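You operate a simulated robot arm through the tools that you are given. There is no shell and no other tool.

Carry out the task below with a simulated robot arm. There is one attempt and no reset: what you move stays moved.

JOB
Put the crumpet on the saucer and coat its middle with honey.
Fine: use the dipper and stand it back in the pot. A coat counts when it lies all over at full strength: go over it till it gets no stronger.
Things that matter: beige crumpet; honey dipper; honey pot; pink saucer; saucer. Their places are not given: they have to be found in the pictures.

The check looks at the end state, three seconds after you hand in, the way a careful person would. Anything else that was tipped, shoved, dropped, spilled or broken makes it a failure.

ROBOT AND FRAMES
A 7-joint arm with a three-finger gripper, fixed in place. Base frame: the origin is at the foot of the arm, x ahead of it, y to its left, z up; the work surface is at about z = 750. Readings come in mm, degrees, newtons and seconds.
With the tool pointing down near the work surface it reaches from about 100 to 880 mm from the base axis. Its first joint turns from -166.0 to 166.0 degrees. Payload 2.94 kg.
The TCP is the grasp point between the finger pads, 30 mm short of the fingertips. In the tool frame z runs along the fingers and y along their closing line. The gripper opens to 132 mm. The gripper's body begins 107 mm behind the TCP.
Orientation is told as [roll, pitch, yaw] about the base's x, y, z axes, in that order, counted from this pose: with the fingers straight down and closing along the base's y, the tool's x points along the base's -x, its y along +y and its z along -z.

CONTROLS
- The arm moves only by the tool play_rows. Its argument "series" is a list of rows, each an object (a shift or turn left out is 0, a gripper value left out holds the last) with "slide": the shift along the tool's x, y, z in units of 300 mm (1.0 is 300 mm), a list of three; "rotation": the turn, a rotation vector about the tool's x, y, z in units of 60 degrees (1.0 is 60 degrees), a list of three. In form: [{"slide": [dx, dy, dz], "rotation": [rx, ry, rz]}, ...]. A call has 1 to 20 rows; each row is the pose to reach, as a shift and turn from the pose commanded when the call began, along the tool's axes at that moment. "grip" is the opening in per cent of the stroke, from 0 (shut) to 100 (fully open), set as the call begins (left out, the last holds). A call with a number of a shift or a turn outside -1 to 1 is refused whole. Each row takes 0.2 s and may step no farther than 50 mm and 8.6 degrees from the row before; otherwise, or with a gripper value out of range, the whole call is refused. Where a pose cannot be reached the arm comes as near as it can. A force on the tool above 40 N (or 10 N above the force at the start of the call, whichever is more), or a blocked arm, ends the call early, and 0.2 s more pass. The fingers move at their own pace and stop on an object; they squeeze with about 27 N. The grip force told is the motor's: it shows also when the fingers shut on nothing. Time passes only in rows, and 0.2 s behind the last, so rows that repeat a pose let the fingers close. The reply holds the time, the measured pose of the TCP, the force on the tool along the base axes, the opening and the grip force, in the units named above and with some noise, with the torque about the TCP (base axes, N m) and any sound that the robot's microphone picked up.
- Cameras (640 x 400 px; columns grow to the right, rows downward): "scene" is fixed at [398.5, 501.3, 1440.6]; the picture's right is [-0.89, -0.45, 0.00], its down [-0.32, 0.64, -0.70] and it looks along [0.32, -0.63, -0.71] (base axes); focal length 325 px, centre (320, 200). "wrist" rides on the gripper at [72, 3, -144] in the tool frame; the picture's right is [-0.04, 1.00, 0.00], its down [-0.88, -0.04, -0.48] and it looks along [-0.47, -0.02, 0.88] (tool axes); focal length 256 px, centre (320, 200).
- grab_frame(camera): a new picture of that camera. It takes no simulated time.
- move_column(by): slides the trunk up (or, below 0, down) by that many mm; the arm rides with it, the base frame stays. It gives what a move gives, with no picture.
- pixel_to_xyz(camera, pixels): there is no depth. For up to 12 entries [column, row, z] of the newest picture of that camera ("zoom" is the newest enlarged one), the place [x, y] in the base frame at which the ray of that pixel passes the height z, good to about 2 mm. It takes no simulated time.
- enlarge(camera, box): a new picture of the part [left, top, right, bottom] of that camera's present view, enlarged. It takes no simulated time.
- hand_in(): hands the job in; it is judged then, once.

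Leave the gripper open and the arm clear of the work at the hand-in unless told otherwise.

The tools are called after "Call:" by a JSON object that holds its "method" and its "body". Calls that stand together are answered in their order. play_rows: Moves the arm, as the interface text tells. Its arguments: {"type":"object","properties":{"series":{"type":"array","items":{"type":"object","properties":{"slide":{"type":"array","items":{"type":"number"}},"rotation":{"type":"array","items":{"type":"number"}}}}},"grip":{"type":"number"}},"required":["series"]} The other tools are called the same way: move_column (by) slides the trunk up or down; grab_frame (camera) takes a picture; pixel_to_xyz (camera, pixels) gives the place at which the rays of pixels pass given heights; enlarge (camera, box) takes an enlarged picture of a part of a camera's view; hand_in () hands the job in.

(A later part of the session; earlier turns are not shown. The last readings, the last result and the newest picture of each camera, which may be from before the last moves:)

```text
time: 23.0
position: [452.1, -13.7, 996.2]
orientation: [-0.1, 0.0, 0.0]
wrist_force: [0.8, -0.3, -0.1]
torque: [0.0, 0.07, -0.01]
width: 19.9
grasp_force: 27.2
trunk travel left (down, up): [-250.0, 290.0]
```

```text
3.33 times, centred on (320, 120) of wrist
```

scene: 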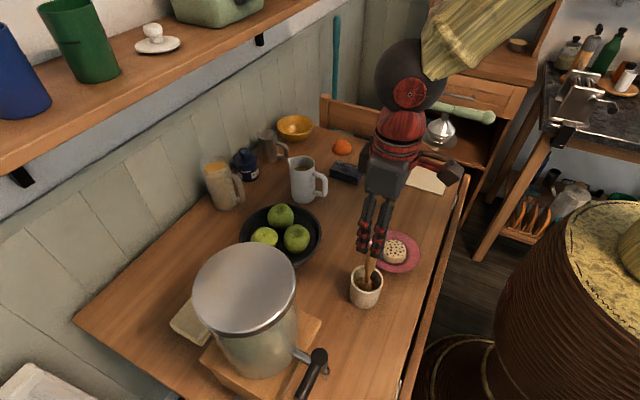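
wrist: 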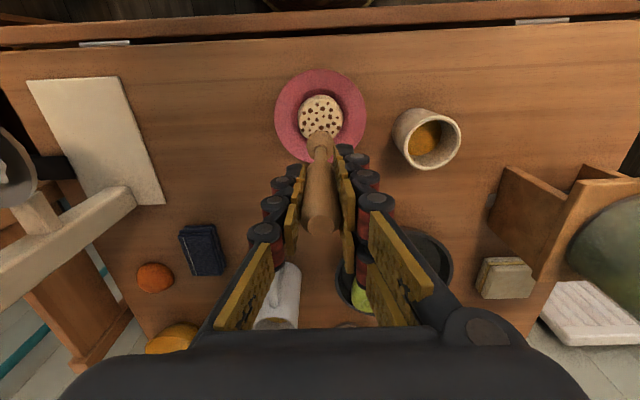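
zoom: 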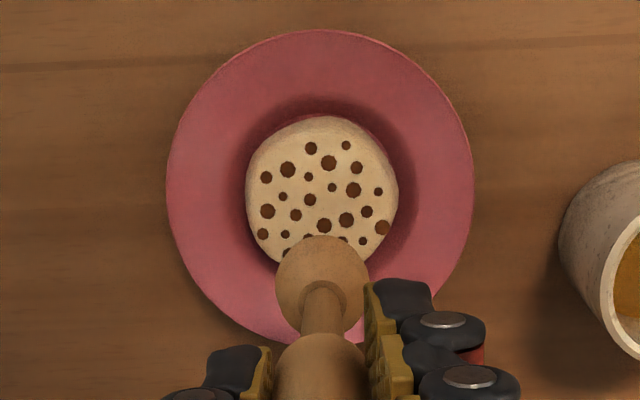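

The crumpet's middle is at about (452,-13.5), right under the dipper. I'll lower to about TCP z 932, with the head's bottom at about 796, and look before touching.

Call:
{"method": "play_rows", "body": {"series": [{"slide": [0, 0, 0.06]}, {"slide": [0, 0, 0.12]}, {"slide": [0, 0, 0.18]}, {"slide": [0, 0, 0.213]}, {"slide": [0, 0, 0.213]}]}}

```text
time: 24.2
position: [453.1, -12.0, 930.7]
orientation: [0.0, 0.0, 0.0]
wrist_force: [0.5, 0.1, -0.7]
torque: [-0.01, 0.0, -0.01]
width: 20.1
grasp_force: 27.3
trunk travel left (down, up): [-250.0, 290.0]
```

The TCP is at z 931 with no contact. I'll zoom in on the head and crumpet.

Call:
{"method": "enlarge", "body": {"camera": "scene", "box": [370, 215, 420, 275]}}

Call:
{"method": "enlarge", "body": {"camera": "wrist", "box": [270, 90, 370, 200]}}

```text
6.67 times, centred on (395, 245) of scene
```

zoom: 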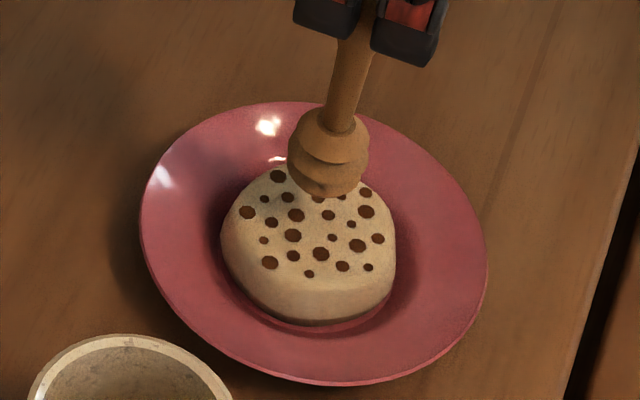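

```text
3.64 times, centred on (320, 145) of wrist
```

zoom: 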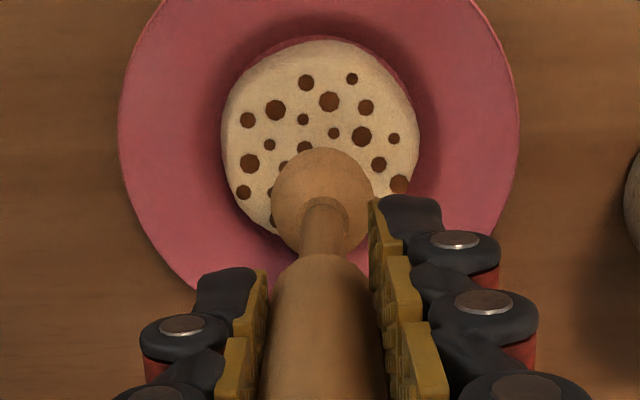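

The head still seems to be roughly 15–20 mm above the crumpet. I'll lower 10 mm and read again.

Call:
{"method": "play_rows", "body": {"series": [{"slide": [0, 0, 0.0167]}, {"slide": [0, 0, 0.0333]}, {"slide": [0, 0, 0.0333]}]}}

Call:
{"method": "enlarge", "body": {"camera": "scene", "box": [370, 215, 420, 275]}}

```text
time: 25.0
position: [450.3, -13.3, 920.7]
orientation: [0.0, 0.0, 0.0]
wrist_force: [0.1, -0.1, -1.0]
torque: [0.02, -0.03, 0.01]
width: 19.9
grasp_force: 27.3
trunk travel left (down, up): [-250.0, 290.0]
```

```text
6.67 times, centred on (395, 245) of scene
```

zoom: 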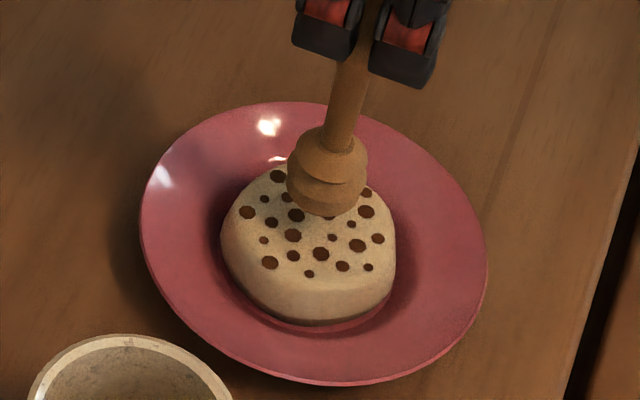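

No contact yet at z 921. I'll check the head's position against the crumpet's middle in this zoom: head centre at (328,178), crumpet top spanning columns 236–388.

Call:
{"method": "pixel_to_xyz", "body": {"camera": "zoom", "pixels": [[328, 178, 805], [328, 178, 812], [327, 212, 785], [327, 212, 792], [312, 226, 784], [221, 235, 775], [396, 250, 775], [310, 325, 760]]}}

Call:
{"method": "enlarge", "body": {"camera": "wrist", "box": [270, 90, 370, 200]}}

```text
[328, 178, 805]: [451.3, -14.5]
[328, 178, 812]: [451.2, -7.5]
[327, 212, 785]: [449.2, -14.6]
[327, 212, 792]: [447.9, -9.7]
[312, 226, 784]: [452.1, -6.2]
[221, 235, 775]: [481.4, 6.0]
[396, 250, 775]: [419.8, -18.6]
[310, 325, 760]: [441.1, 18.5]
```

```text
3.64 times, centred on (320, 145) of wrist
```

zoom: 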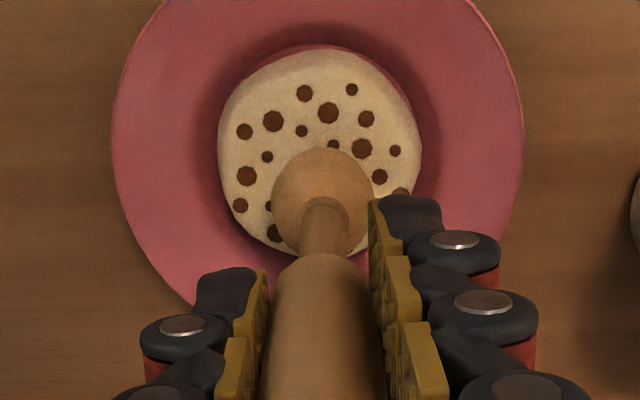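

The head is within 2 mm of the crumpet's middle. I'll lower 4 mm in small steps and read the force.

Call:
{"method": "play_rows", "body": {"series": [{"slide": [0, 0, 0.0067]}, {"slide": [0, 0, 0.0133]}, {"slide": [0, 0, 0.0133]}]}}

```text
time: 25.8
position: [451.5, -13.0, 916.5]
orientation: [0.0, 0.0, -0.2]
wrist_force: [0.1, 0.1, -0.8]
torque: [-0.01, -0.04, -0.03]
width: 20.0
grasp_force: 27.0
trunk travel left (down, up): [-250.0, 290.0]
```

There's no contact at 916.5. I'll lower 3 mm more.

Call:
{"method": "play_rows", "body": {"series": [{"slide": [0, 0, 0.005]}, {"slide": [0, 0, 0.01]}, {"slide": [0, 0, 0.01]}]}}

Call:
{"method": "enlarge", "body": {"camera": "scene", "box": [370, 215, 420, 275]}}

```text
time: 26.6
position: [451.3, -12.7, 914.7]
orientation: [-0.1, 0.0, 0.0]
wrist_force: [0.0, -0.6, -0.1]
torque: [0.03, -0.01, 0.0]
width: 19.9
grasp_force: 27.0
trunk travel left (down, up): [-250.0, 290.0]
```

```text
6.67 times, centred on (395, 245) of scene
```

zoom: 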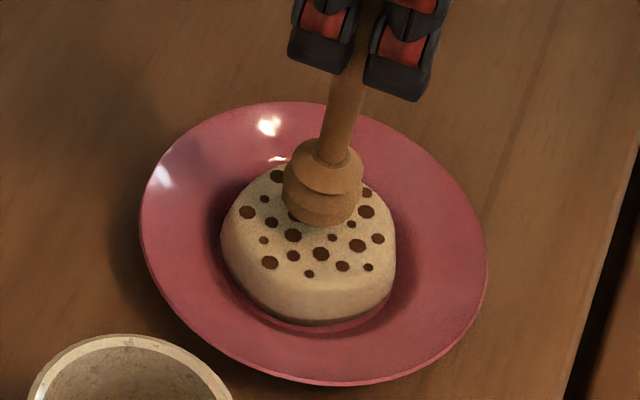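

Still no force. I'll lower 2 mm more at a time.

Call:
{"method": "play_rows", "body": {"series": [{"slide": [0, 0, 0.0035]}, {"slide": [0, 0, 0.007]}, {"slide": [0, 0, 0.007]}]}}

```text
time: 27.4
position: [452.0, -12.3, 912.2]
orientation: [0.0, 0.0, -0.1]
wrist_force: [-0.2, -0.5, 0.0]
torque: [0.0, 0.01, 0.0]
width: 19.6
grasp_force: 26.8
trunk travel left (down, up): [-250.0, 290.0]
```

Still no force at 912. I'll lower 2 mm again and look.

Call:
{"method": "play_rows", "body": {"series": [{"slide": [0, 0, 0.0035]}, {"slide": [0, 0, 0.007]}, {"slide": [0, 0, 0.007]}]}}

Call:
{"method": "enlarge", "body": {"camera": "scene", "box": [370, 215, 420, 275]}}

Call:
{"method": "enlarge", "body": {"camera": "wrist", "box": [270, 90, 370, 200]}}

```text
time: 28.2
position: [452.5, -11.9, 909.2]
orientation: [-0.1, 0.0, 0.0]
wrist_force: [0.7, -0.1, -1.0]
torque: [0.02, 0.03, 0.0]
width: 19.7
grasp_force: 27.0
trunk travel left (down, up): [-250.0, 290.0]
```

```text
6.67 times, centred on (395, 245) of scene
```

zoom: 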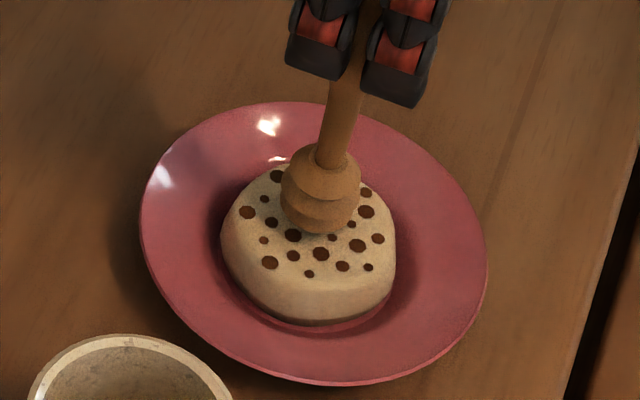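

```text
3.64 times, centred on (320, 145) of wrist
```

zoom: 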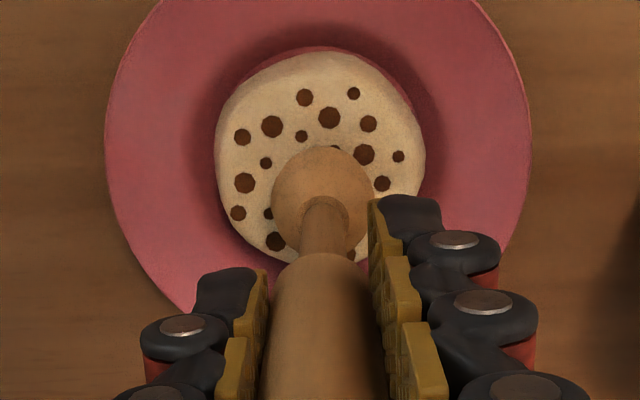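

Still no force, and the head looks to be just 2–3 mm above. I'll lower 2 mm again.

Call:
{"method": "play_rows", "body": {"series": [{"slide": [0, 0, 0.0035]}, {"slide": [0, 0, 0.007]}, {"slide": [0, 0, 0.007]}]}}

```text
time: 29.0
position: [451.5, -12.1, 908.7]
orientation: [0.0, 0.0, 0.0]
wrist_force: [0.3, 0.0, -0.6]
torque: [0.01, 0.05, -0.01]
width: 19.7
grasp_force: 27.2
trunk travel left (down, up): [-250.0, 290.0]
```

I'll lower 2 mm again and read.

Call:
{"method": "play_rows", "body": {"series": [{"slide": [0, 0, 0.0035]}, {"slide": [0, 0, 0.007]}, {"slide": [0, 0, 0.007]}]}}

Call:
{"method": "enlarge", "body": {"camera": "scene", "box": [370, 215, 420, 275]}}

```text
time: 29.8
position: [452.2, -12.4, 905.8]
orientation: [-0.1, 0.0, 0.0]
wrist_force: [-0.1, 0.3, -1.0]
torque: [0.03, 0.02, 0.01]
width: 19.5
grasp_force: 26.8
trunk travel left (down, up): [-250.0, 290.0]
```

```text
6.67 times, centred on (395, 245) of scene
```

zoom: 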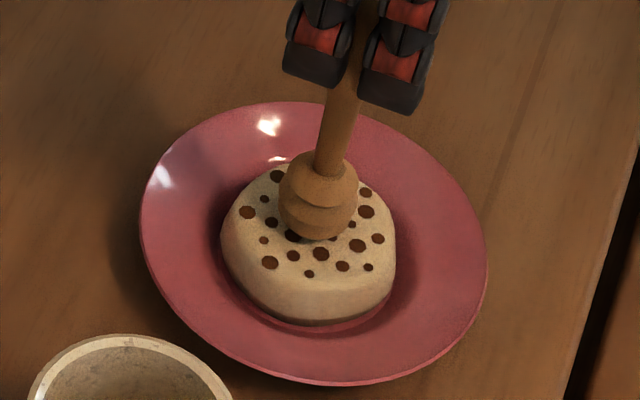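

Still no force at 906. I'll lower 2 mm more.

Call:
{"method": "play_rows", "body": {"series": [{"slide": [0, 0, 0.0035]}, {"slide": [0, 0, 0.007]}, {"slide": [0, 0, 0.007]}]}}

```text
time: 30.6
position: [451.7, -12.0, 904.1]
orientation: [0.0, -0.1, 0.0]
wrist_force: [-0.7, -0.3, -0.5]
torque: [0.02, 0.01, 0.04]
width: 19.6
grasp_force: 27.6
trunk travel left (down, up): [-250.0, 290.0]
```

I'll lower 2 mm more, then compare pictures.

Call:
{"method": "play_rows", "body": {"series": [{"slide": [0, 0, 0.0035]}, {"slide": [0, 0, 0.007]}, {"slide": [0, 0, 0.007]}]}}

Call:
{"method": "enlarge", "body": {"camera": "scene", "box": [370, 215, 420, 275]}}

Call:
{"method": "enlarge", "body": {"camera": "wrist", "box": [270, 90, 370, 200]}}

```text
time: 31.4
position: [451.4, -12.9, 902.2]
orientation: [0.0, 0.0, -0.1]
wrist_force: [-1.7, -0.8, 5.8]
torque: [0.01, 0.22, 0.01]
width: 19.6
grasp_force: 27.3
trunk travel left (down, up): [-250.0, 290.0]
```

```text
6.67 times, centred on (395, 245) of scene
```

zoom: 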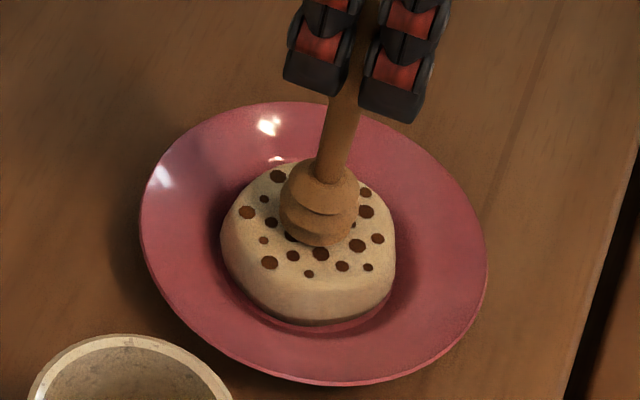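

```text
3.64 times, centred on (320, 145) of wrist
```

zoom: 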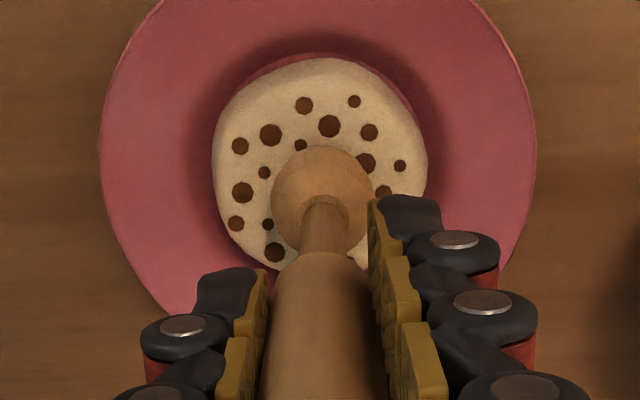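

Contact at last: 5.8 N upward at TCP z about 902. I'll raise about 45 mm and see what mark, if any, the dab left.

Call:
{"method": "play_rows", "body": {"series": [{"slide": [0, 0, -0.03]}, {"slide": [0, 0, -0.09]}, {"slide": [0, 0, -0.15]}, {"slide": [0, 0, -0.15]}]}}

Call:
{"method": "enlarge", "body": {"camera": "scene", "box": [370, 205, 420, 275]}}

Call:
{"method": "enlarge", "body": {"camera": "wrist", "box": [280, 85, 360, 160]}}

```text
time: 32.4
position: [452.3, -13.2, 947.6]
orientation: [0.1, 0.0, 0.0]
wrist_force: [-0.4, -0.3, 0.2]
torque: [0.02, 0.0, -0.01]
width: 19.8
grasp_force: 26.6
trunk travel left (down, up): [-250.0, 290.0]
```

```text
5.71 times, centred on (395, 240) of scene
```

zoom: 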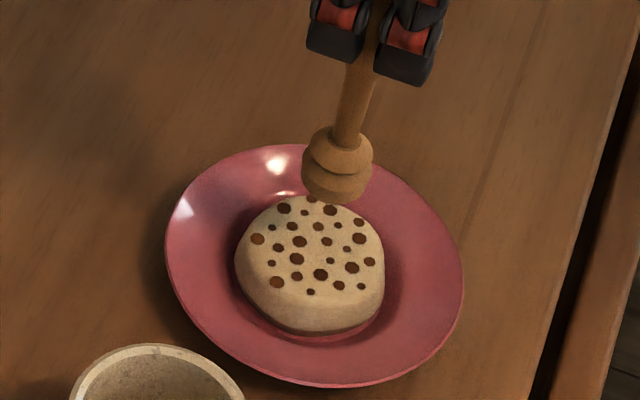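

```text
5.33 times, centred on (320, 122) of wrist
```

zoom: 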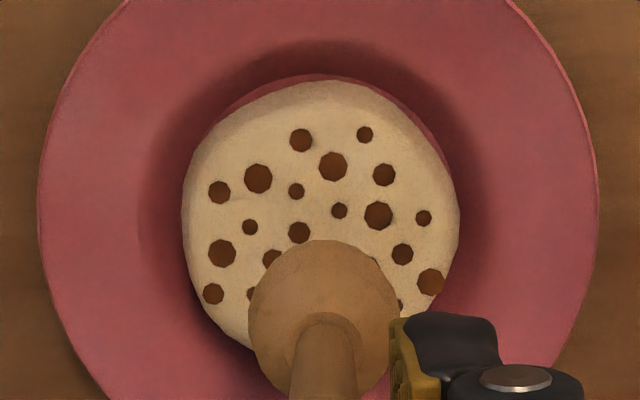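

No honey shows on the crumpet, so the head seems to have been dry and needs a proper dip. To get heights right, I'll triangulate the crumpet's top from three holes matched between the two views.

Call:
{"method": "pixel_to_xyz", "body": {"camera": "zoom", "pixels": [[332, 166, 790], [332, 166, 770], [378, 215, 790], [378, 215, 770], [258, 178, 790], [258, 178, 770], [322, 75, 765], [38, 200, 765], [600, 200, 765]]}}

Call:
{"method": "pixel_to_xyz", "body": {"camera": "scene", "pixels": [[400.6, 251.7, 790], [400.6, 251.7, 770], [395, 252.96, 790], [395, 252.96, 770], [401.65, 246.65, 790], [401.65, 246.65, 770]]}}

```text
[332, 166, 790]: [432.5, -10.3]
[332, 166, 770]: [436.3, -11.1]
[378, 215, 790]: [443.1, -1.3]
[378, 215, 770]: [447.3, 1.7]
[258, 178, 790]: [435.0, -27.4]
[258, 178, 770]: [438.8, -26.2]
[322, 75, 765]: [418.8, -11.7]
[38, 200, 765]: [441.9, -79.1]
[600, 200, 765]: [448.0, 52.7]
```

```text
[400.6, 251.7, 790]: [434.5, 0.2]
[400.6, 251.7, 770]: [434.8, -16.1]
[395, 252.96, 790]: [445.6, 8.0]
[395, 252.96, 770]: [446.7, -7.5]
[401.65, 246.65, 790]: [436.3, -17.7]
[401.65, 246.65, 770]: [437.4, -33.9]
```

The crumpet's top is at z about 778.5, so the head's bottom lies about 124 mm below the TCP. In the pot at the start, it was therefore at about z 781, only just in the honey. I'll go back up and over the pot, clear of the rim, and dip again.

Call:
{"method": "play_rows", "body": {"series": [{"slide": [0, 0, -0.085]}, {"slide": [0, 0, -0.17]}, {"slide": [-0.0132, 0.0772, -0.17]}, {"slide": [-0.0263, 0.1543, -0.17]}, {"slide": [-0.0395, 0.2315, -0.17]}, {"slide": [-0.0527, 0.3087, -0.17]}, {"slide": [-0.0658, 0.3858, -0.17]}, {"slide": [-0.079, 0.463, -0.17]}, {"slide": [-0.079, 0.463, -0.17]}, {"slide": [-0.079, 0.463, -0.17]}]}}

Call:
{"method": "enlarge", "body": {"camera": "scene", "box": [345, 235, 415, 310]}}

Call:
{"method": "enlarge", "body": {"camera": "wrist", "box": [280, 90, 360, 180]}}

```text
time: 34.6
position: [474.5, 124.6, 999.7]
orientation: [0.0, 0.0, 0.0]
wrist_force: [0.4, -0.3, -0.6]
torque: [0.05, 0.04, 0.01]
width: 19.4
grasp_force: 27.2
trunk travel left (down, up): [-250.0, 290.0]
```

```text
5.33 times, centred on (380, 272) of scene
```

zoom: 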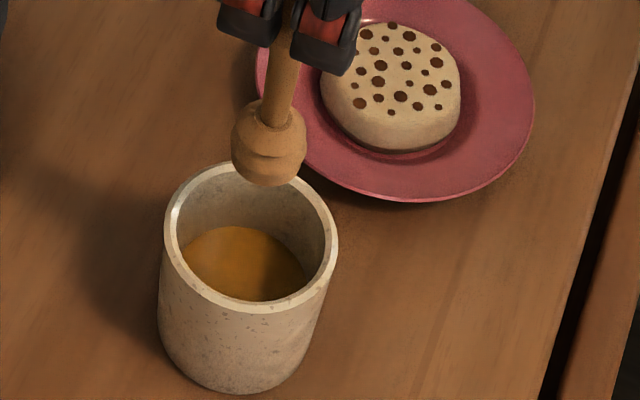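

```text
4.44 times, centred on (320, 135) of wrist
```

zoom: 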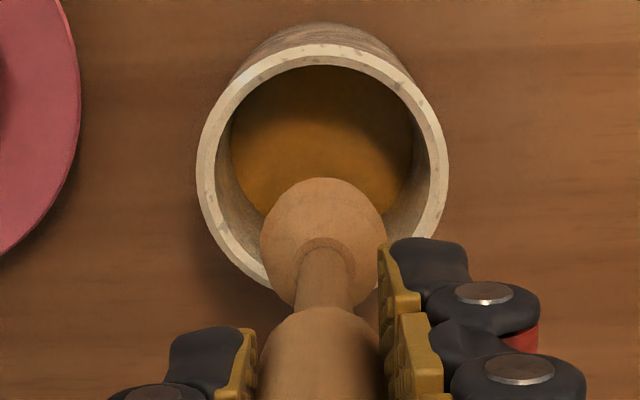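

The dipper is over the pot's middle and the head hangs clear. I'll lower it into the pot to about TCP z 907, near its first resting height.

Call:
{"method": "play_rows", "body": {"series": [{"slide": [0, 0, 0.075]}, {"slide": [0, 0, 0.15]}, {"slide": [0, 0, 0.225]}, {"slide": [0, 0, 0.3]}, {"slide": [0, 0, 0.3]}]}}

Call:
{"method": "enlarge", "body": {"camera": "scene", "box": [345, 235, 415, 310]}}

```text
time: 35.8
position: [476.5, 126.4, 906.2]
orientation: [0.0, 0.0, 0.0]
wrist_force: [-0.1, -0.2, -0.1]
torque: [0.01, 0.02, 0.04]
width: 19.6
grasp_force: 26.8
trunk travel left (down, up): [-250.0, 290.0]
```

```text
5.33 times, centred on (380, 272) of scene
```

zoom: 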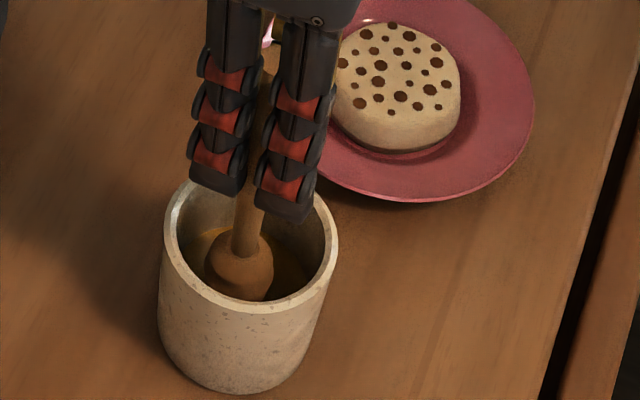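

Same height as at first, with no force. I'll go 4 mm lower in small steps and read.

Call:
{"method": "play_rows", "body": {"series": [{"slide": [0, 0, 0.0067]}, {"slide": [0, 0, 0.0133]}, {"slide": [0, 0, 0.0133]}]}}

```text
time: 36.6
position: [476.3, 127.0, 905.0]
orientation: [0.1, -0.3, 0.0]
wrist_force: [0.3, -1.6, 17.6]
torque: [-0.17, -0.13, 0.0]
width: 19.4
grasp_force: 27.1
trunk travel left (down, up): [-250.0, 290.0]
```

The upward force is 17.6 N, so the head stands on the pot's floor and can't go deeper. I'll ease up 3 mm and swirl gently, ±5 mm, in the honey to load the head.

Call:
{"method": "play_rows", "body": {"series": [{"slide": [0, 0, -0.009]}, {"slide": [0.017, 0, -0.009]}, {"slide": [0.012, 0.012, -0.009]}, {"slide": [0, 0.017, -0.009]}, {"slide": [-0.012, 0.012, -0.009]}, {"slide": [-0.017, 0, -0.009]}, {"slide": [-0.012, -0.012, -0.009]}, {"slide": [0, -0.017, -0.009]}, {"slide": [0.012, -0.012, -0.009]}, {"slide": [0, 0, -0.009]}, {"slide": [0, 0, -0.009]}, {"slide": [0, 0, -0.009]}]}}

Call:
{"method": "enlarge", "body": {"camera": "scene", "box": [345, 235, 415, 310]}}

```text
time: 39.2
position: [475.8, 126.0, 905.5]
orientation: [0.0, 0.0, 0.0]
wrist_force: [-0.3, -0.3, 0.3]
torque: [-0.04, 0.0, -0.01]
width: 19.3
grasp_force: 27.4
trunk travel left (down, up): [-250.0, 290.0]
```

```text
5.33 times, centred on (380, 272) of scene
```

zoom: 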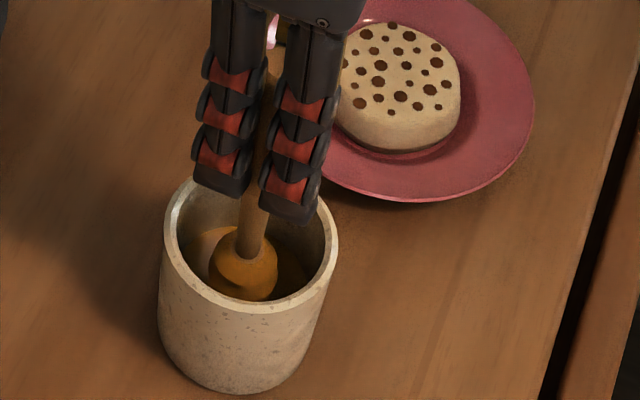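

The head is now orange with honey, so the swirling loaded it. I'll lift it straight up over the pot and wait a moment for drips.

Call:
{"method": "play_rows", "body": {"series": [{"slide": [0, 0, -0.04]}, {"slide": [0, 0, -0.08]}, {"slide": [0, 0, -0.12]}, {"slide": [0, 0, -0.18]}, {"slide": [0, 0, -0.24]}, {"slide": [0, 0, -0.3]}, {"slide": [0, 0, -0.3]}, {"slide": [0, 0, -0.3]}, {"slide": [0, 0, -0.3]}, {"slide": [0, 0, -0.3]}]}}

Call:
{"method": "enlarge", "body": {"camera": "scene", "box": [345, 235, 415, 310]}}

Call:
{"method": "enlarge", "body": {"camera": "wrist", "box": [280, 90, 360, 240]}}

```text
time: 41.4
position: [474.9, 127.1, 996.6]
orientation: [0.0, 0.1, 0.1]
wrist_force: [0.1, 0.1, -1.6]
torque: [-0.05, -0.04, -0.01]
width: 19.6
grasp_force: 27.1
trunk travel left (down, up): [-250.0, 290.0]
```

```text
5.33 times, centred on (380, 272) of scene
```

zoom: 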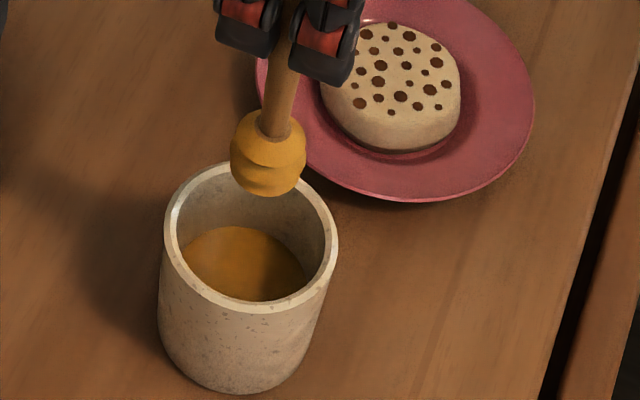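

```text
2.67 times, centred on (320, 165) of wrist
```

zoom: 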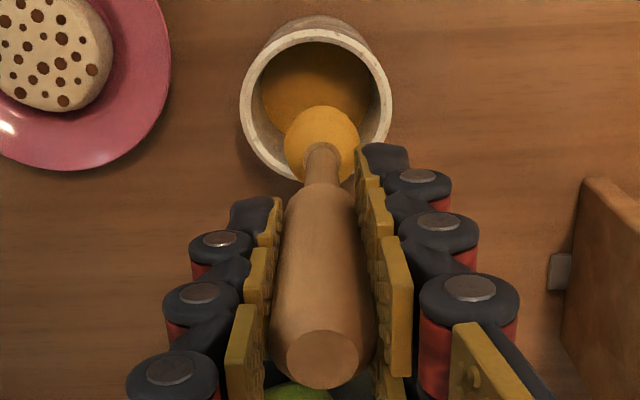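

The head is fully golden. I'll move it across at this height to above the crumpet's middle, about (452,-12).

Call:
{"method": "play_rows", "body": {"series": [{"slide": [0.0132, -0.0765, 0]}, {"slide": [0.0263, -0.1529, 0]}, {"slide": [0.0395, -0.2294, 0]}, {"slide": [0.0527, -0.3058, 0]}, {"slide": [0.0658, -0.3823, 0]}, {"slide": [0.079, -0.4587, 0]}, {"slide": [0.079, -0.4587, 0]}]}}

```text
time: 43.0
position: [451.6, -10.1, 995.1]
orientation: [0.0, 0.0, -0.1]
wrist_force: [-0.3, 0.1, -0.1]
torque: [0.01, 0.01, 0.0]
width: 19.5
grasp_force: 26.8
trunk travel left (down, up): [-250.0, 290.0]
```

I'll lower to about TCP z 905, just above contact.

Call:
{"method": "play_rows", "body": {"series": [{"slide": [0, 0, 0.1]}, {"slide": [0, 0, 0.2]}, {"slide": [0, 0, 0.27]}, {"slide": [0, 0, 0.3]}, {"slide": [0, 0, 0.3]}]}}

Call:
{"method": "enlarge", "body": {"camera": "scene", "box": [370, 215, 420, 275]}}

```text
time: 44.2
position: [452.3, -12.8, 905.9]
orientation: [0.0, -0.1, 0.0]
wrist_force: [-0.3, -0.3, -0.8]
torque: [0.0, 0.01, 0.02]
width: 19.2
grasp_force: 26.9
trunk travel left (down, up): [-250.0, 290.0]
```

```text
6.67 times, centred on (395, 245) of scene
```

zoom: 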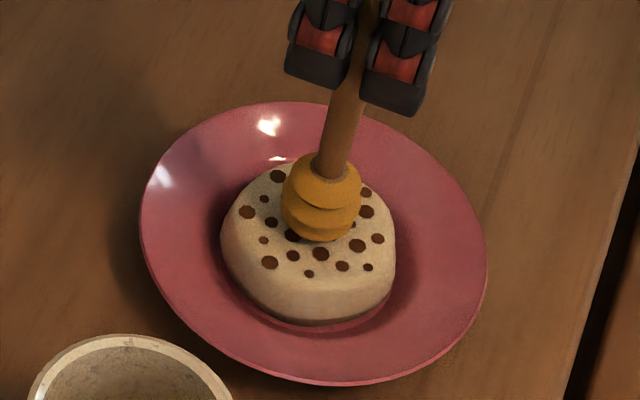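

Just above contact. I'll lower 3 mm more, hold briefly, and read.

Call:
{"method": "play_rows", "body": {"series": [{"slide": [0, 0, 0.005]}, {"slide": [0, 0, 0.01]}, {"slide": [0, 0, 0.01]}, {"slide": [0, 0, 0.01]}]}}

Call:
{"method": "enlarge", "body": {"camera": "scene", "box": [370, 215, 420, 275]}}

```text
time: 45.2
position: [451.6, -11.8, 903.5]
orientation: [0.0, 0.1, 0.0]
wrist_force: [0.6, 0.0, -1.6]
torque: [0.02, 0.0, -0.03]
width: 19.6
grasp_force: 26.4
trunk travel left (down, up): [-250.0, 290.0]
```

```text
6.67 times, centred on (395, 245) of scene
```

zoom: 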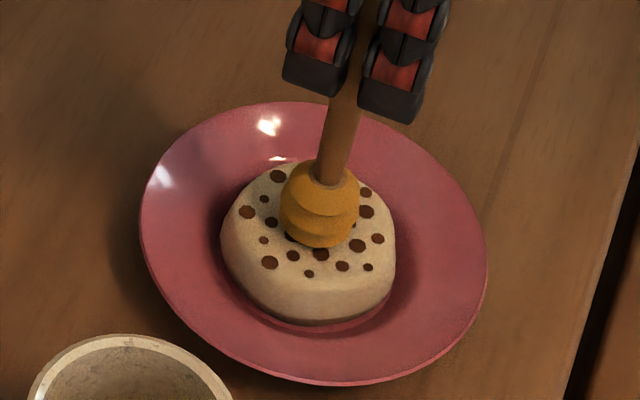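

No contact yet. I'll lower 2 mm more.

Call:
{"method": "play_rows", "body": {"series": [{"slide": [0, 0, 0.0035]}, {"slide": [0, 0, 0.007]}, {"slide": [0, 0, 0.007]}]}}

```text
time: 46.0
position: [451.3, -11.5, 902.2]
orientation: [0.0, -0.1, 0.0]
wrist_force: [-2.8, 0.1, 10.4]
torque: [-0.02, 0.28, -0.02]
width: 19.3
grasp_force: 26.7
trunk travel left (down, up): [-250.0, 290.0]
```

Contact at 10.4 N. I'll ease up about 1 mm to keep it light, hold, then raise to see what this dab leaves.

Call:
{"method": "play_rows", "body": {"series": [{"slide": [0, 0, -0.003]}, {"slide": [0, 0, -0.003]}, {"slide": [0, 0, -0.003]}, {"slide": [0, 0, -0.06]}, {"slide": [0, 0, -0.15]}, {"slide": [0, 0, -0.15]}]}}

Call:
{"method": "enlarge", "body": {"camera": "scene", "box": [370, 215, 420, 275]}}

Call:
{"method": "enlarge", "body": {"camera": "wrist", "box": [280, 85, 360, 160]}}

```text
time: 47.4
position: [448.9, -11.7, 946.3]
orientation: [0.0, 0.0, 0.1]
wrist_force: [-0.4, 0.5, 0.7]
torque: [-0.04, 0.01, 0.03]
width: 19.6
grasp_force: 26.8
trunk travel left (down, up): [-250.0, 290.0]
```

```text
6.67 times, centred on (395, 245) of scene
```

zoom: 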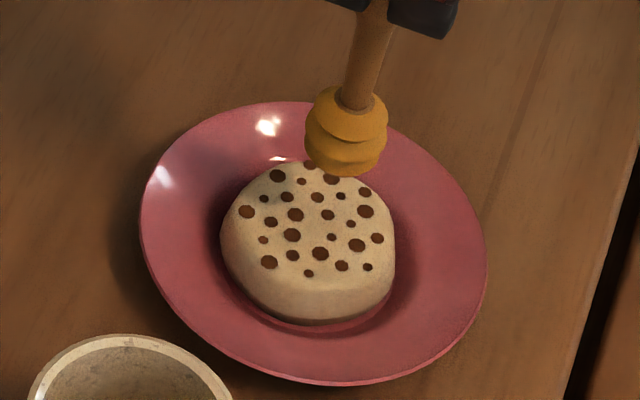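

```text
5.33 times, centred on (320, 122) of wrist
```

zoom: 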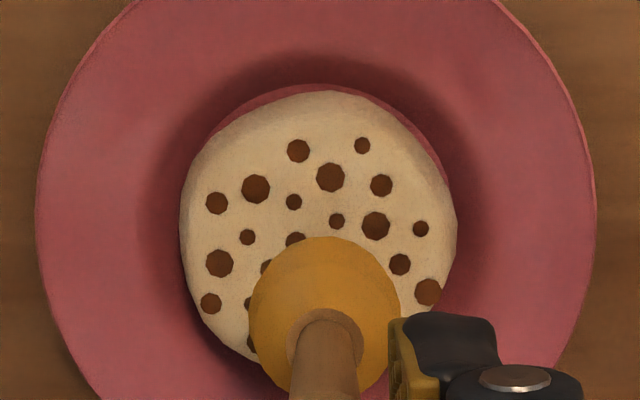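

A still dab leaves no visible mark; perhaps the head must be rubbed along, as the swirl was needed in the pot. I'll go down to light contact, make a small rubbing circle of 4–8 mm radius over the middle, then raise to look.

Call:
{"method": "play_rows", "body": {"series": [{"slide": [0, 0, 0.06]}, {"slide": [0, 0, 0.12]}, {"slide": [0, 0, 0.142]}, {"slide": [0, 0, 0.1475]}, {"slide": [0.0133, 0, 0.1475]}, {"slide": [0.0094, 0.0094, 0.1475]}, {"slide": [0, 0.0133, 0.1475]}, {"slide": [-0.0094, 0.0094, 0.1475]}, {"slide": [-0.0133, 0, 0.1475]}, {"slide": [-0.0094, -0.0094, 0.1475]}, {"slide": [0, -0.0133, 0.1475]}, {"slide": [0.0094, -0.0094, 0.1475]}, {"slide": [0.0133, 0, 0.1475]}, {"slide": [0, 0, 0.1475]}]}}

Call:
{"method": "enlarge", "body": {"camera": "scene", "box": [370, 215, 420, 275]}}

```text
time: 50.4
position: [449.9, -12.4, 902.4]
orientation: [0.0, 0.1, 0.0]
wrist_force: [-4.0, 0.3, 10.1]
torque: [-0.09, 0.62, 0.01]
width: 19.5
grasp_force: 27.3
trunk travel left (down, up): [-250.0, 290.0]
```

```text
6.67 times, centred on (395, 245) of scene
```

zoom: 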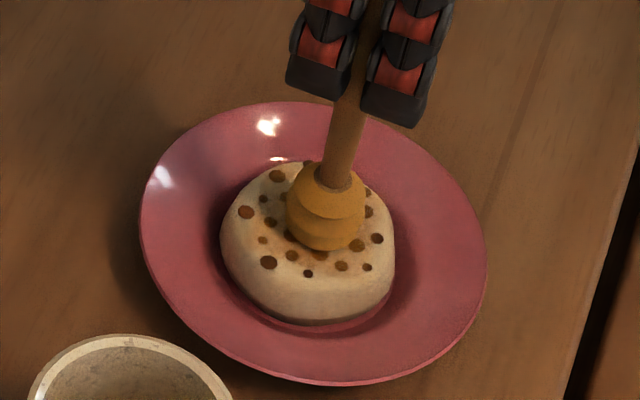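

The holes under and around the head are turning amber, so rubbing paints. I'll raise and look at the coat so far.

Call:
{"method": "play_rows", "body": {"series": [{"slide": [0, 0, -0.06]}, {"slide": [0, 0, -0.16]}, {"slide": [0, 0, -0.25]}, {"slide": [0, 0, -0.25]}]}}

Call:
{"method": "enlarge", "body": {"camera": "scene", "box": [370, 215, 420, 275]}}

Call:
{"method": "enlarge", "body": {"camera": "wrist", "box": [280, 75, 360, 150]}}

```text
time: 51.4
position: [452.6, -11.8, 978.0]
orientation: [0.1, 0.0, -0.1]
wrist_force: [-0.2, 0.1, -0.9]
torque: [0.01, -0.04, 0.0]
width: 19.1
grasp_force: 26.8
trunk travel left (down, up): [-250.0, 290.0]
```

```text
6.67 times, centred on (395, 245) of scene
```

zoom: 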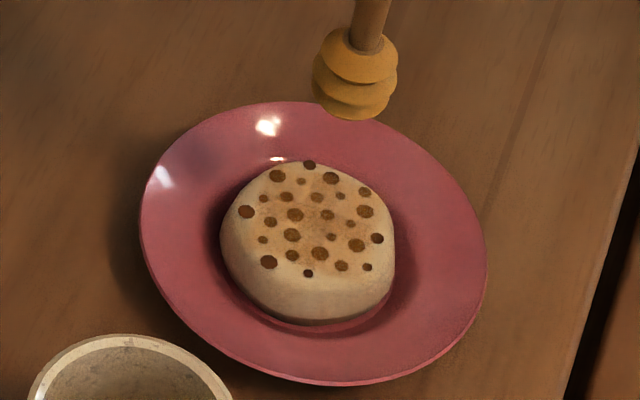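

```text
5.33 times, centred on (320, 112) of wrist
```

zoom: 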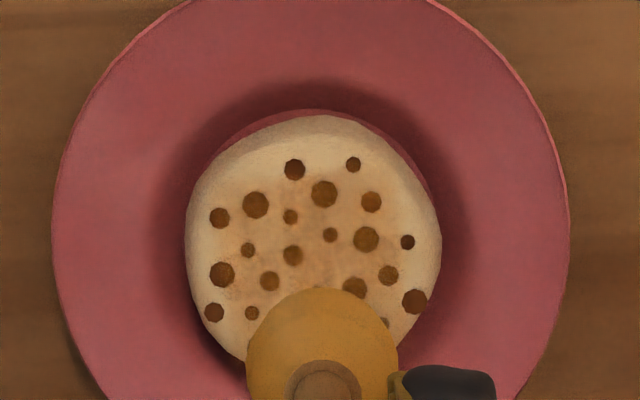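

A light amber tint now lies over the middle, in a patch about 20 mm in radius. It must get stronger, so I'll rub again: a 7 mm circle, then a 3 mm circle, at slightly lighter contact.

Call:
{"method": "play_rows", "body": {"series": [{"slide": [0, 0, 0.1]}, {"slide": [0, 0, 0.2]}, {"slide": [0, 0, 0.24]}, {"slide": [0, 0, 0.2487]}, {"slide": [0.0233, 0, 0.2487]}, {"slide": [0.0165, 0.0165, 0.2487]}, {"slide": [0, 0.0233, 0.2487]}, {"slide": [-0.0165, 0.0165, 0.2487]}, {"slide": [-0.0233, 0, 0.2487]}, {"slide": [-0.0165, -0.0165, 0.2487]}, {"slide": [0, -0.0233, 0.2487]}, {"slide": [0.0165, -0.0165, 0.2487]}, {"slide": [0.0233, 0, 0.2487]}, {"slide": [0.01, 0, 0.2487]}, {"slide": [0, 0.01, 0.2487]}, {"slide": [-0.01, 0, 0.2487]}, {"slide": [0, -0.01, 0.2487]}, {"slide": [0.01, 0, 0.2487]}, {"slide": [0, 0, 0.2487]}]}}

Call:
{"method": "enlarge", "body": {"camera": "scene", "box": [370, 215, 420, 275]}}

```text
time: 55.4
position: [451.9, -10.1, 903.3]
orientation: [0.0, -0.1, 0.0]
wrist_force: [0.2, 0.3, -1.1]
torque: [0.03, 0.01, 0.02]
width: 19.2
grasp_force: 26.7
trunk travel left (down, up): [-250.0, 290.0]
```

```text
6.67 times, centred on (395, 245) of scene
```

zoom: 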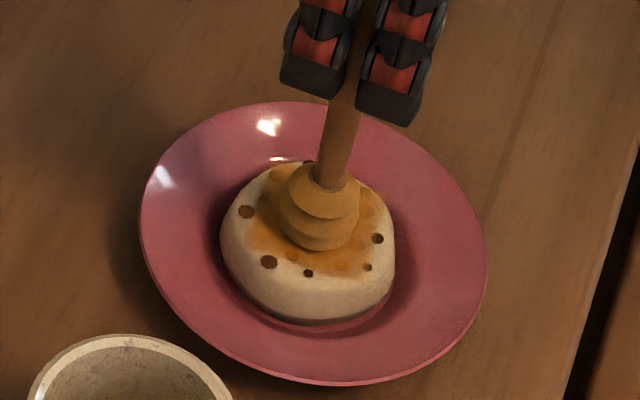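

The coat has become clearly orange while almost no force was used, and the head is paling as its honey goes. I'll raise and look.

Call:
{"method": "play_rows", "body": {"series": [{"slide": [0, 0, -0.06]}, {"slide": [0, 0, -0.16]}, {"slide": [0, 0, -0.26]}, {"slide": [0, 0, -0.3]}, {"slide": [0, 0, -0.3]}]}}

Call:
{"method": "enlarge", "body": {"camera": "scene", "box": [370, 215, 420, 275]}}

Call:
{"method": "enlarge", "body": {"camera": "wrist", "box": [280, 75, 360, 150]}}

```text
time: 56.6
position: [450.9, -10.9, 993.8]
orientation: [0.1, -0.1, 0.0]
wrist_force: [-0.4, -0.7, -1.1]
torque: [-0.01, -0.04, -0.01]
width: 19.3
grasp_force: 26.8
trunk travel left (down, up): [-250.0, 290.0]
```

```text
6.67 times, centred on (395, 245) of scene
```

zoom: 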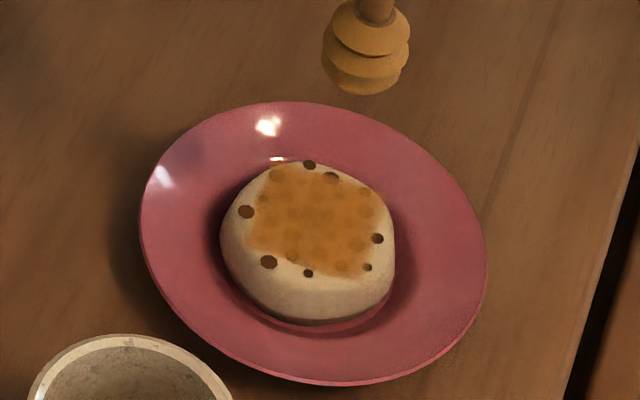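

```text
5.33 times, centred on (320, 112) of wrist
```

zoom: 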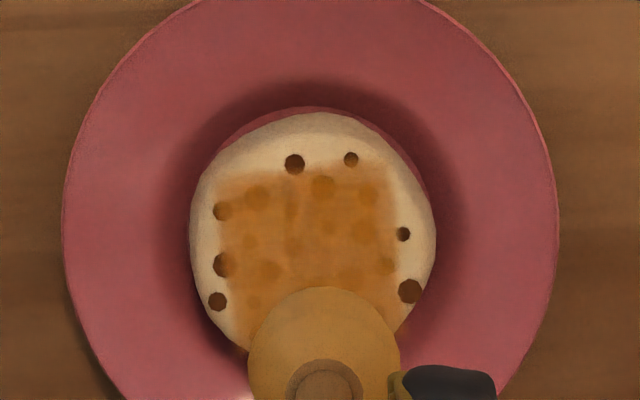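

The honeyed area is a square patch about 45 mm wide, still uneven, and the head is pale. I'll re-dip: back over to the pot at this height.

Call:
{"method": "play_rows", "body": {"series": [{"slide": [-0.0132, 0.0765, 0]}, {"slide": [-0.0263, 0.1529, 0]}, {"slide": [-0.0395, 0.2294, 0]}, {"slide": [-0.0527, 0.3058, 0]}, {"slide": [-0.0658, 0.3823, 0]}, {"slide": [-0.079, 0.4587, 0]}, {"slide": [-0.079, 0.4587, 0]}, {"slide": [-0.079, 0.4587, 0.1]}, {"slide": [-0.079, 0.4587, 0.2]}, {"slide": [-0.079, 0.4587, 0.28]}, {"slide": [-0.079, 0.4587, 0.28]}]}}

Call:
{"method": "enlarge", "body": {"camera": "scene", "box": [345, 215, 425, 310]}}

```text
time: 59.0
position: [476.7, 127.2, 909.1]
orientation: [0.0, 0.0, 0.1]
wrist_force: [0.0, -0.9, -0.4]
torque: [0.01, 0.02, 0.01]
width: 19.4
grasp_force: 26.7
trunk travel left (down, up): [-250.0, 290.0]
```

```text
4.21 times, centred on (385, 262) of scene
```

zoom: 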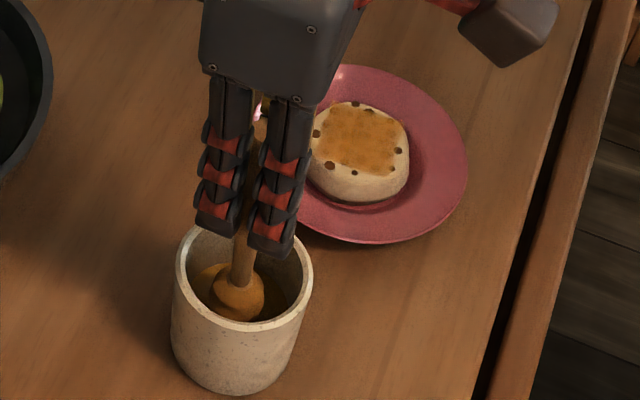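

The head is in the pot. I'll go down 2 mm to the earlier swirl height and swirl around.

Call:
{"method": "play_rows", "body": {"series": [{"slide": [0, 0, 0.007]}, {"slide": [0.017, 0, 0.007]}, {"slide": [0.012, 0.012, 0.007]}, {"slide": [0, 0.017, 0.007]}, {"slide": [-0.012, 0.012, 0.007]}, {"slide": [-0.017, 0, 0.007]}, {"slide": [-0.012, -0.012, 0.007]}, {"slide": [0, -0.017, 0.007]}, {"slide": [0.012, -0.012, 0.007]}, {"slide": [0.017, 0, 0.007]}, {"slide": [0.012, 0.012, 0.007]}, {"slide": [0, 0.017, 0.007]}, {"slide": [-0.012, 0.012, 0.007]}, {"slide": [-0.017, 0, 0.007]}, {"slide": [0, 0, 0.007]}, {"slide": [0, 0, 0.007]}]}}

Call:
{"method": "enlarge", "body": {"camera": "scene", "box": [345, 215, 425, 310]}}

```text
time: 62.4
position: [474.5, 126.5, 906.1]
orientation: [0.0, 0.0, 0.1]
wrist_force: [0.6, 0.0, -0.3]
torque: [-0.01, 0.01, 0.02]
width: 19.3
grasp_force: 27.1
trunk travel left (down, up): [-250.0, 290.0]
```

```text
4.21 times, centred on (385, 262) of scene
```

zoom: 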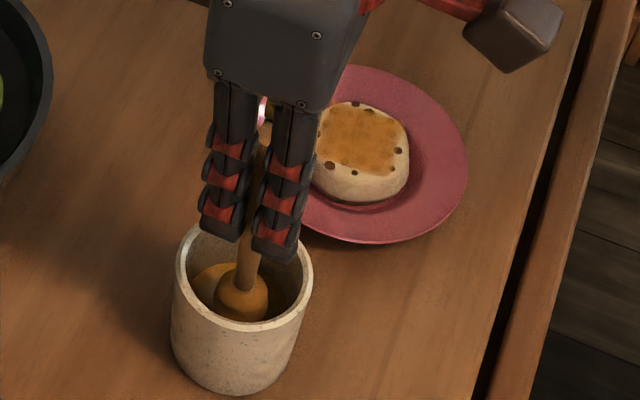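

I'll lift straight up over the pot and look at the head's colour.

Call:
{"method": "play_rows", "body": {"series": [{"slide": [0, 0, -0.04]}, {"slide": [0, 0, -0.08]}, {"slide": [0, 0, -0.12]}, {"slide": [0, 0, -0.18]}, {"slide": [0, 0, -0.24]}, {"slide": [0, 0, -0.29]}, {"slide": [0, 0, -0.29]}, {"slide": [0, 0, -0.29]}, {"slide": [0, 0, -0.29]}, {"slide": [0, 0, -0.29]}]}}

Call:
{"method": "enlarge", "body": {"camera": "scene", "box": [345, 225, 415, 310]}}

Call:
{"method": "grab_frame", "body": {"camera": "wrist"}}

```text
time: 64.6
position: [475.9, 126.8, 991.9]
orientation: [0.0, 0.0, 0.0]
wrist_force: [0.0, -0.6, -0.6]
torque: [0.01, 0.0, 0.0]
width: 19.4
grasp_force: 26.8
trunk travel left (down, up): [-250.0, 290.0]
```

```text
4.71 times, centred on (380, 268) of scene
```

zoom: 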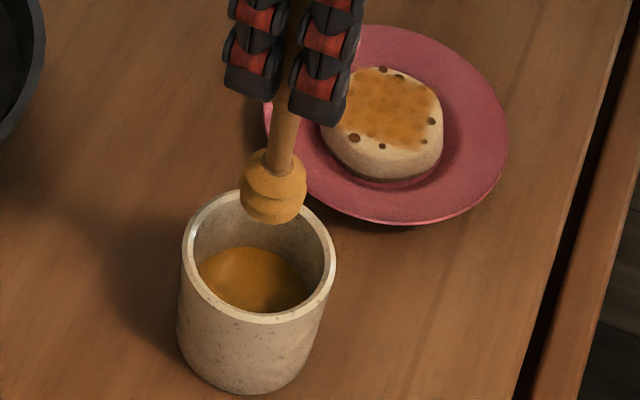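

```text
taken
```

wrist: 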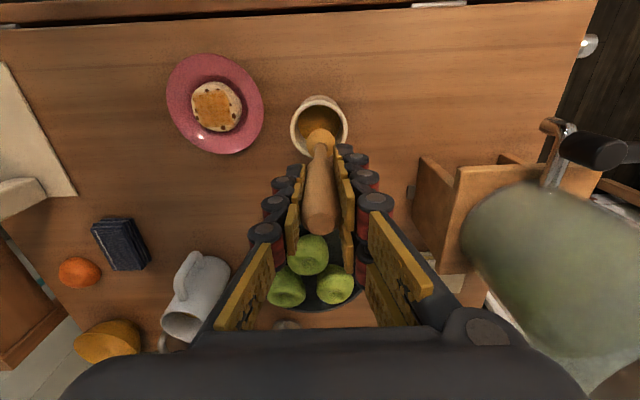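

I'll zoom on the head in the wrist view, and on the crumpet, which is now in clear view at (217,107).

Call:
{"method": "enlarge", "body": {"camera": "wrist", "box": [280, 90, 360, 180]}}

Call:
{"method": "enlarge", "body": {"camera": "wrist", "box": [182, 75, 252, 140]}}

Call:
{"method": "enlarge", "body": {"camera": "scene", "box": [375, 230, 415, 270]}}

```text
4.44 times, centred on (320, 135) of wrist
```

zoom: 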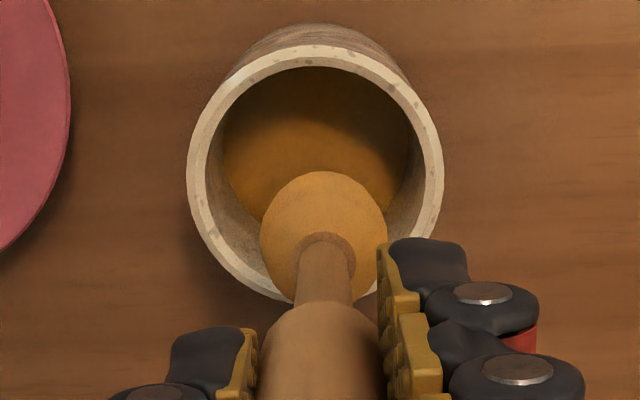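

```text
6.15 times, centred on (217, 108) of wrist
```

zoom: 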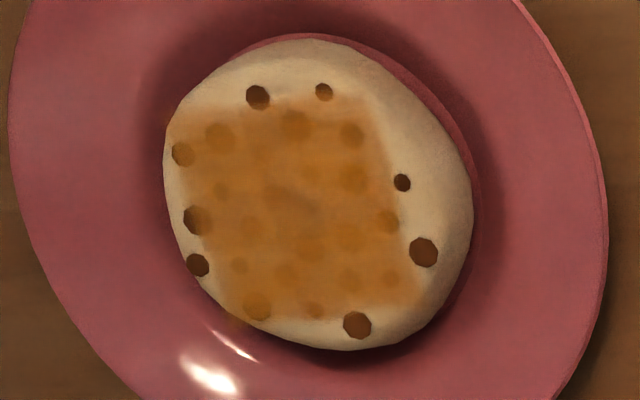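

```text
10.00 times, centred on (395, 250) of scene
```

zoom: 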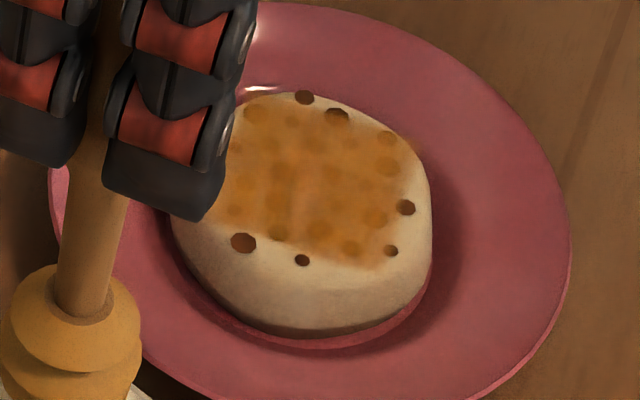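

The patch is a square about 45 mm wide, inside the crumpet's top. I'll find where its corners lie so the next rub covers the whole of it.

Call:
{"method": "pixel_to_xyz", "body": {"camera": "wrist", "pixels": [[195.5, 93.7, 778], [225.1, 92.5, 778], [233.3, 125.1, 778], [201.6, 127.2, 778], [214, 110, 778]]}}

Call:
{"method": "pixel_to_xyz", "body": {"camera": "zoom", "pixels": [[255, 100, 778], [410, 140, 778], [385, 265, 778], [305, 185, 778], [245, 222, 778]]}}

```text
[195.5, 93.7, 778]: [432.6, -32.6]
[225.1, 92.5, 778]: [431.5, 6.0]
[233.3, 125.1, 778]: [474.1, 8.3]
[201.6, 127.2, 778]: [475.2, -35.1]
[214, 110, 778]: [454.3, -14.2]
```

```text
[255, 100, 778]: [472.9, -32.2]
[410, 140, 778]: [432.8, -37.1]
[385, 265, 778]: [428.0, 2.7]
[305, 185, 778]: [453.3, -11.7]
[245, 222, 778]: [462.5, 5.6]
```

The patch is centred near (453,-13.5) with a half-side of about 21 mm, the same as the crumpet's centre. The head looks only part loaded, so I'll dip it once more, slightly deeper and longer, swirling lightly.

Call:
{"method": "play_rows", "body": {"series": [{"slide": [0, 0, 0.1]}, {"slide": [0, 0, 0.2]}, {"slide": [0, 0, 0.27]}, {"slide": [0, 0, 0.292]}, {"slide": [0.017, 0, 0.292]}, {"slide": [0.012, 0.012, 0.292]}, {"slide": [0, 0.017, 0.292]}, {"slide": [-0.012, 0.012, 0.292]}, {"slide": [-0.017, 0, 0.292]}, {"slide": [-0.012, -0.012, 0.292]}, {"slide": [0, -0.017, 0.292]}, {"slide": [0.012, -0.012, 0.292]}, {"slide": [0.017, 0, 0.292]}, {"slide": [0.012, 0.012, 0.292]}, {"slide": [0, 0.017, 0.292]}, {"slide": [-0.012, 0.012, 0.292]}, {"slide": [-0.017, 0, 0.292]}, {"slide": [-0.012, -0.012, 0.292]}, {"slide": [0, -0.017, 0.292]}, {"slide": [0, 0, 0.292]}]}}

Call:
{"method": "enlarge", "body": {"camera": "scene", "box": [345, 225, 415, 310]}}

```text
time: 68.8
position: [476.9, 126.5, 905.4]
orientation: [0.1, 0.1, 0.0]
wrist_force: [0.5, 0.5, -0.6]
torque: [0.04, -0.02, -0.03]
width: 19.0
grasp_force: 26.8
trunk travel left (down, up): [-250.0, 290.0]
```

```text
4.71 times, centred on (380, 268) of scene
```

zoom: 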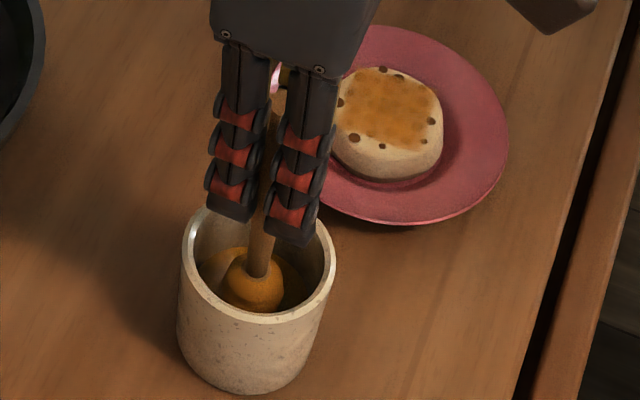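

The head is a strong gold now, with no force. I'll lift, pause over the pot, then cross to above the crumpet at (453,-13.5).

Call:
{"method": "play_rows", "body": {"series": [{"slide": [0, 0, -0.05]}, {"slide": [0, 0, -0.1]}, {"slide": [0, 0, -0.17]}, {"slide": [0, 0, -0.24]}, {"slide": [0, 0, -0.29]}, {"slide": [0, 0, -0.29]}, {"slide": [0, 0, -0.29]}, {"slide": [0, 0, -0.29]}, {"slide": [0, 0, -0.29]}, {"slide": [0.0126, -0.0772, -0.29]}, {"slide": [0.0252, -0.1543, -0.29]}, {"slide": [0.0378, -0.2315, -0.29]}, {"slide": [0.0505, -0.3087, -0.29]}, {"slide": [0.0631, -0.3858, -0.29]}, {"slide": [0.0757, -0.463, -0.29]}, {"slide": [0.0757, -0.463, -0.29]}, {"slide": [0.0757, -0.463, -0.29]}]}}

Call:
{"method": "enlarge", "body": {"camera": "scene", "box": [345, 190, 425, 310]}}

```text
time: 72.4
position: [453.6, -12.9, 991.8]
orientation: [-0.1, 0.0, 0.0]
wrist_force: [0.2, 0.5, -0.3]
torque: [0.0, 0.0, 0.0]
width: 19.1
grasp_force: 27.2
trunk travel left (down, up): [-250.0, 290.0]
```

```text
3.33 times, centred on (385, 250) of scene
```

zoom: 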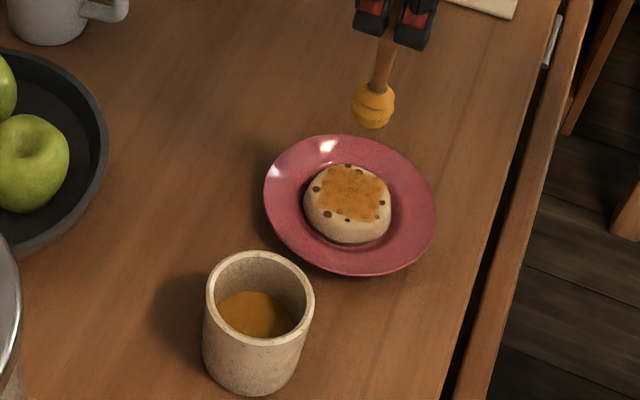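

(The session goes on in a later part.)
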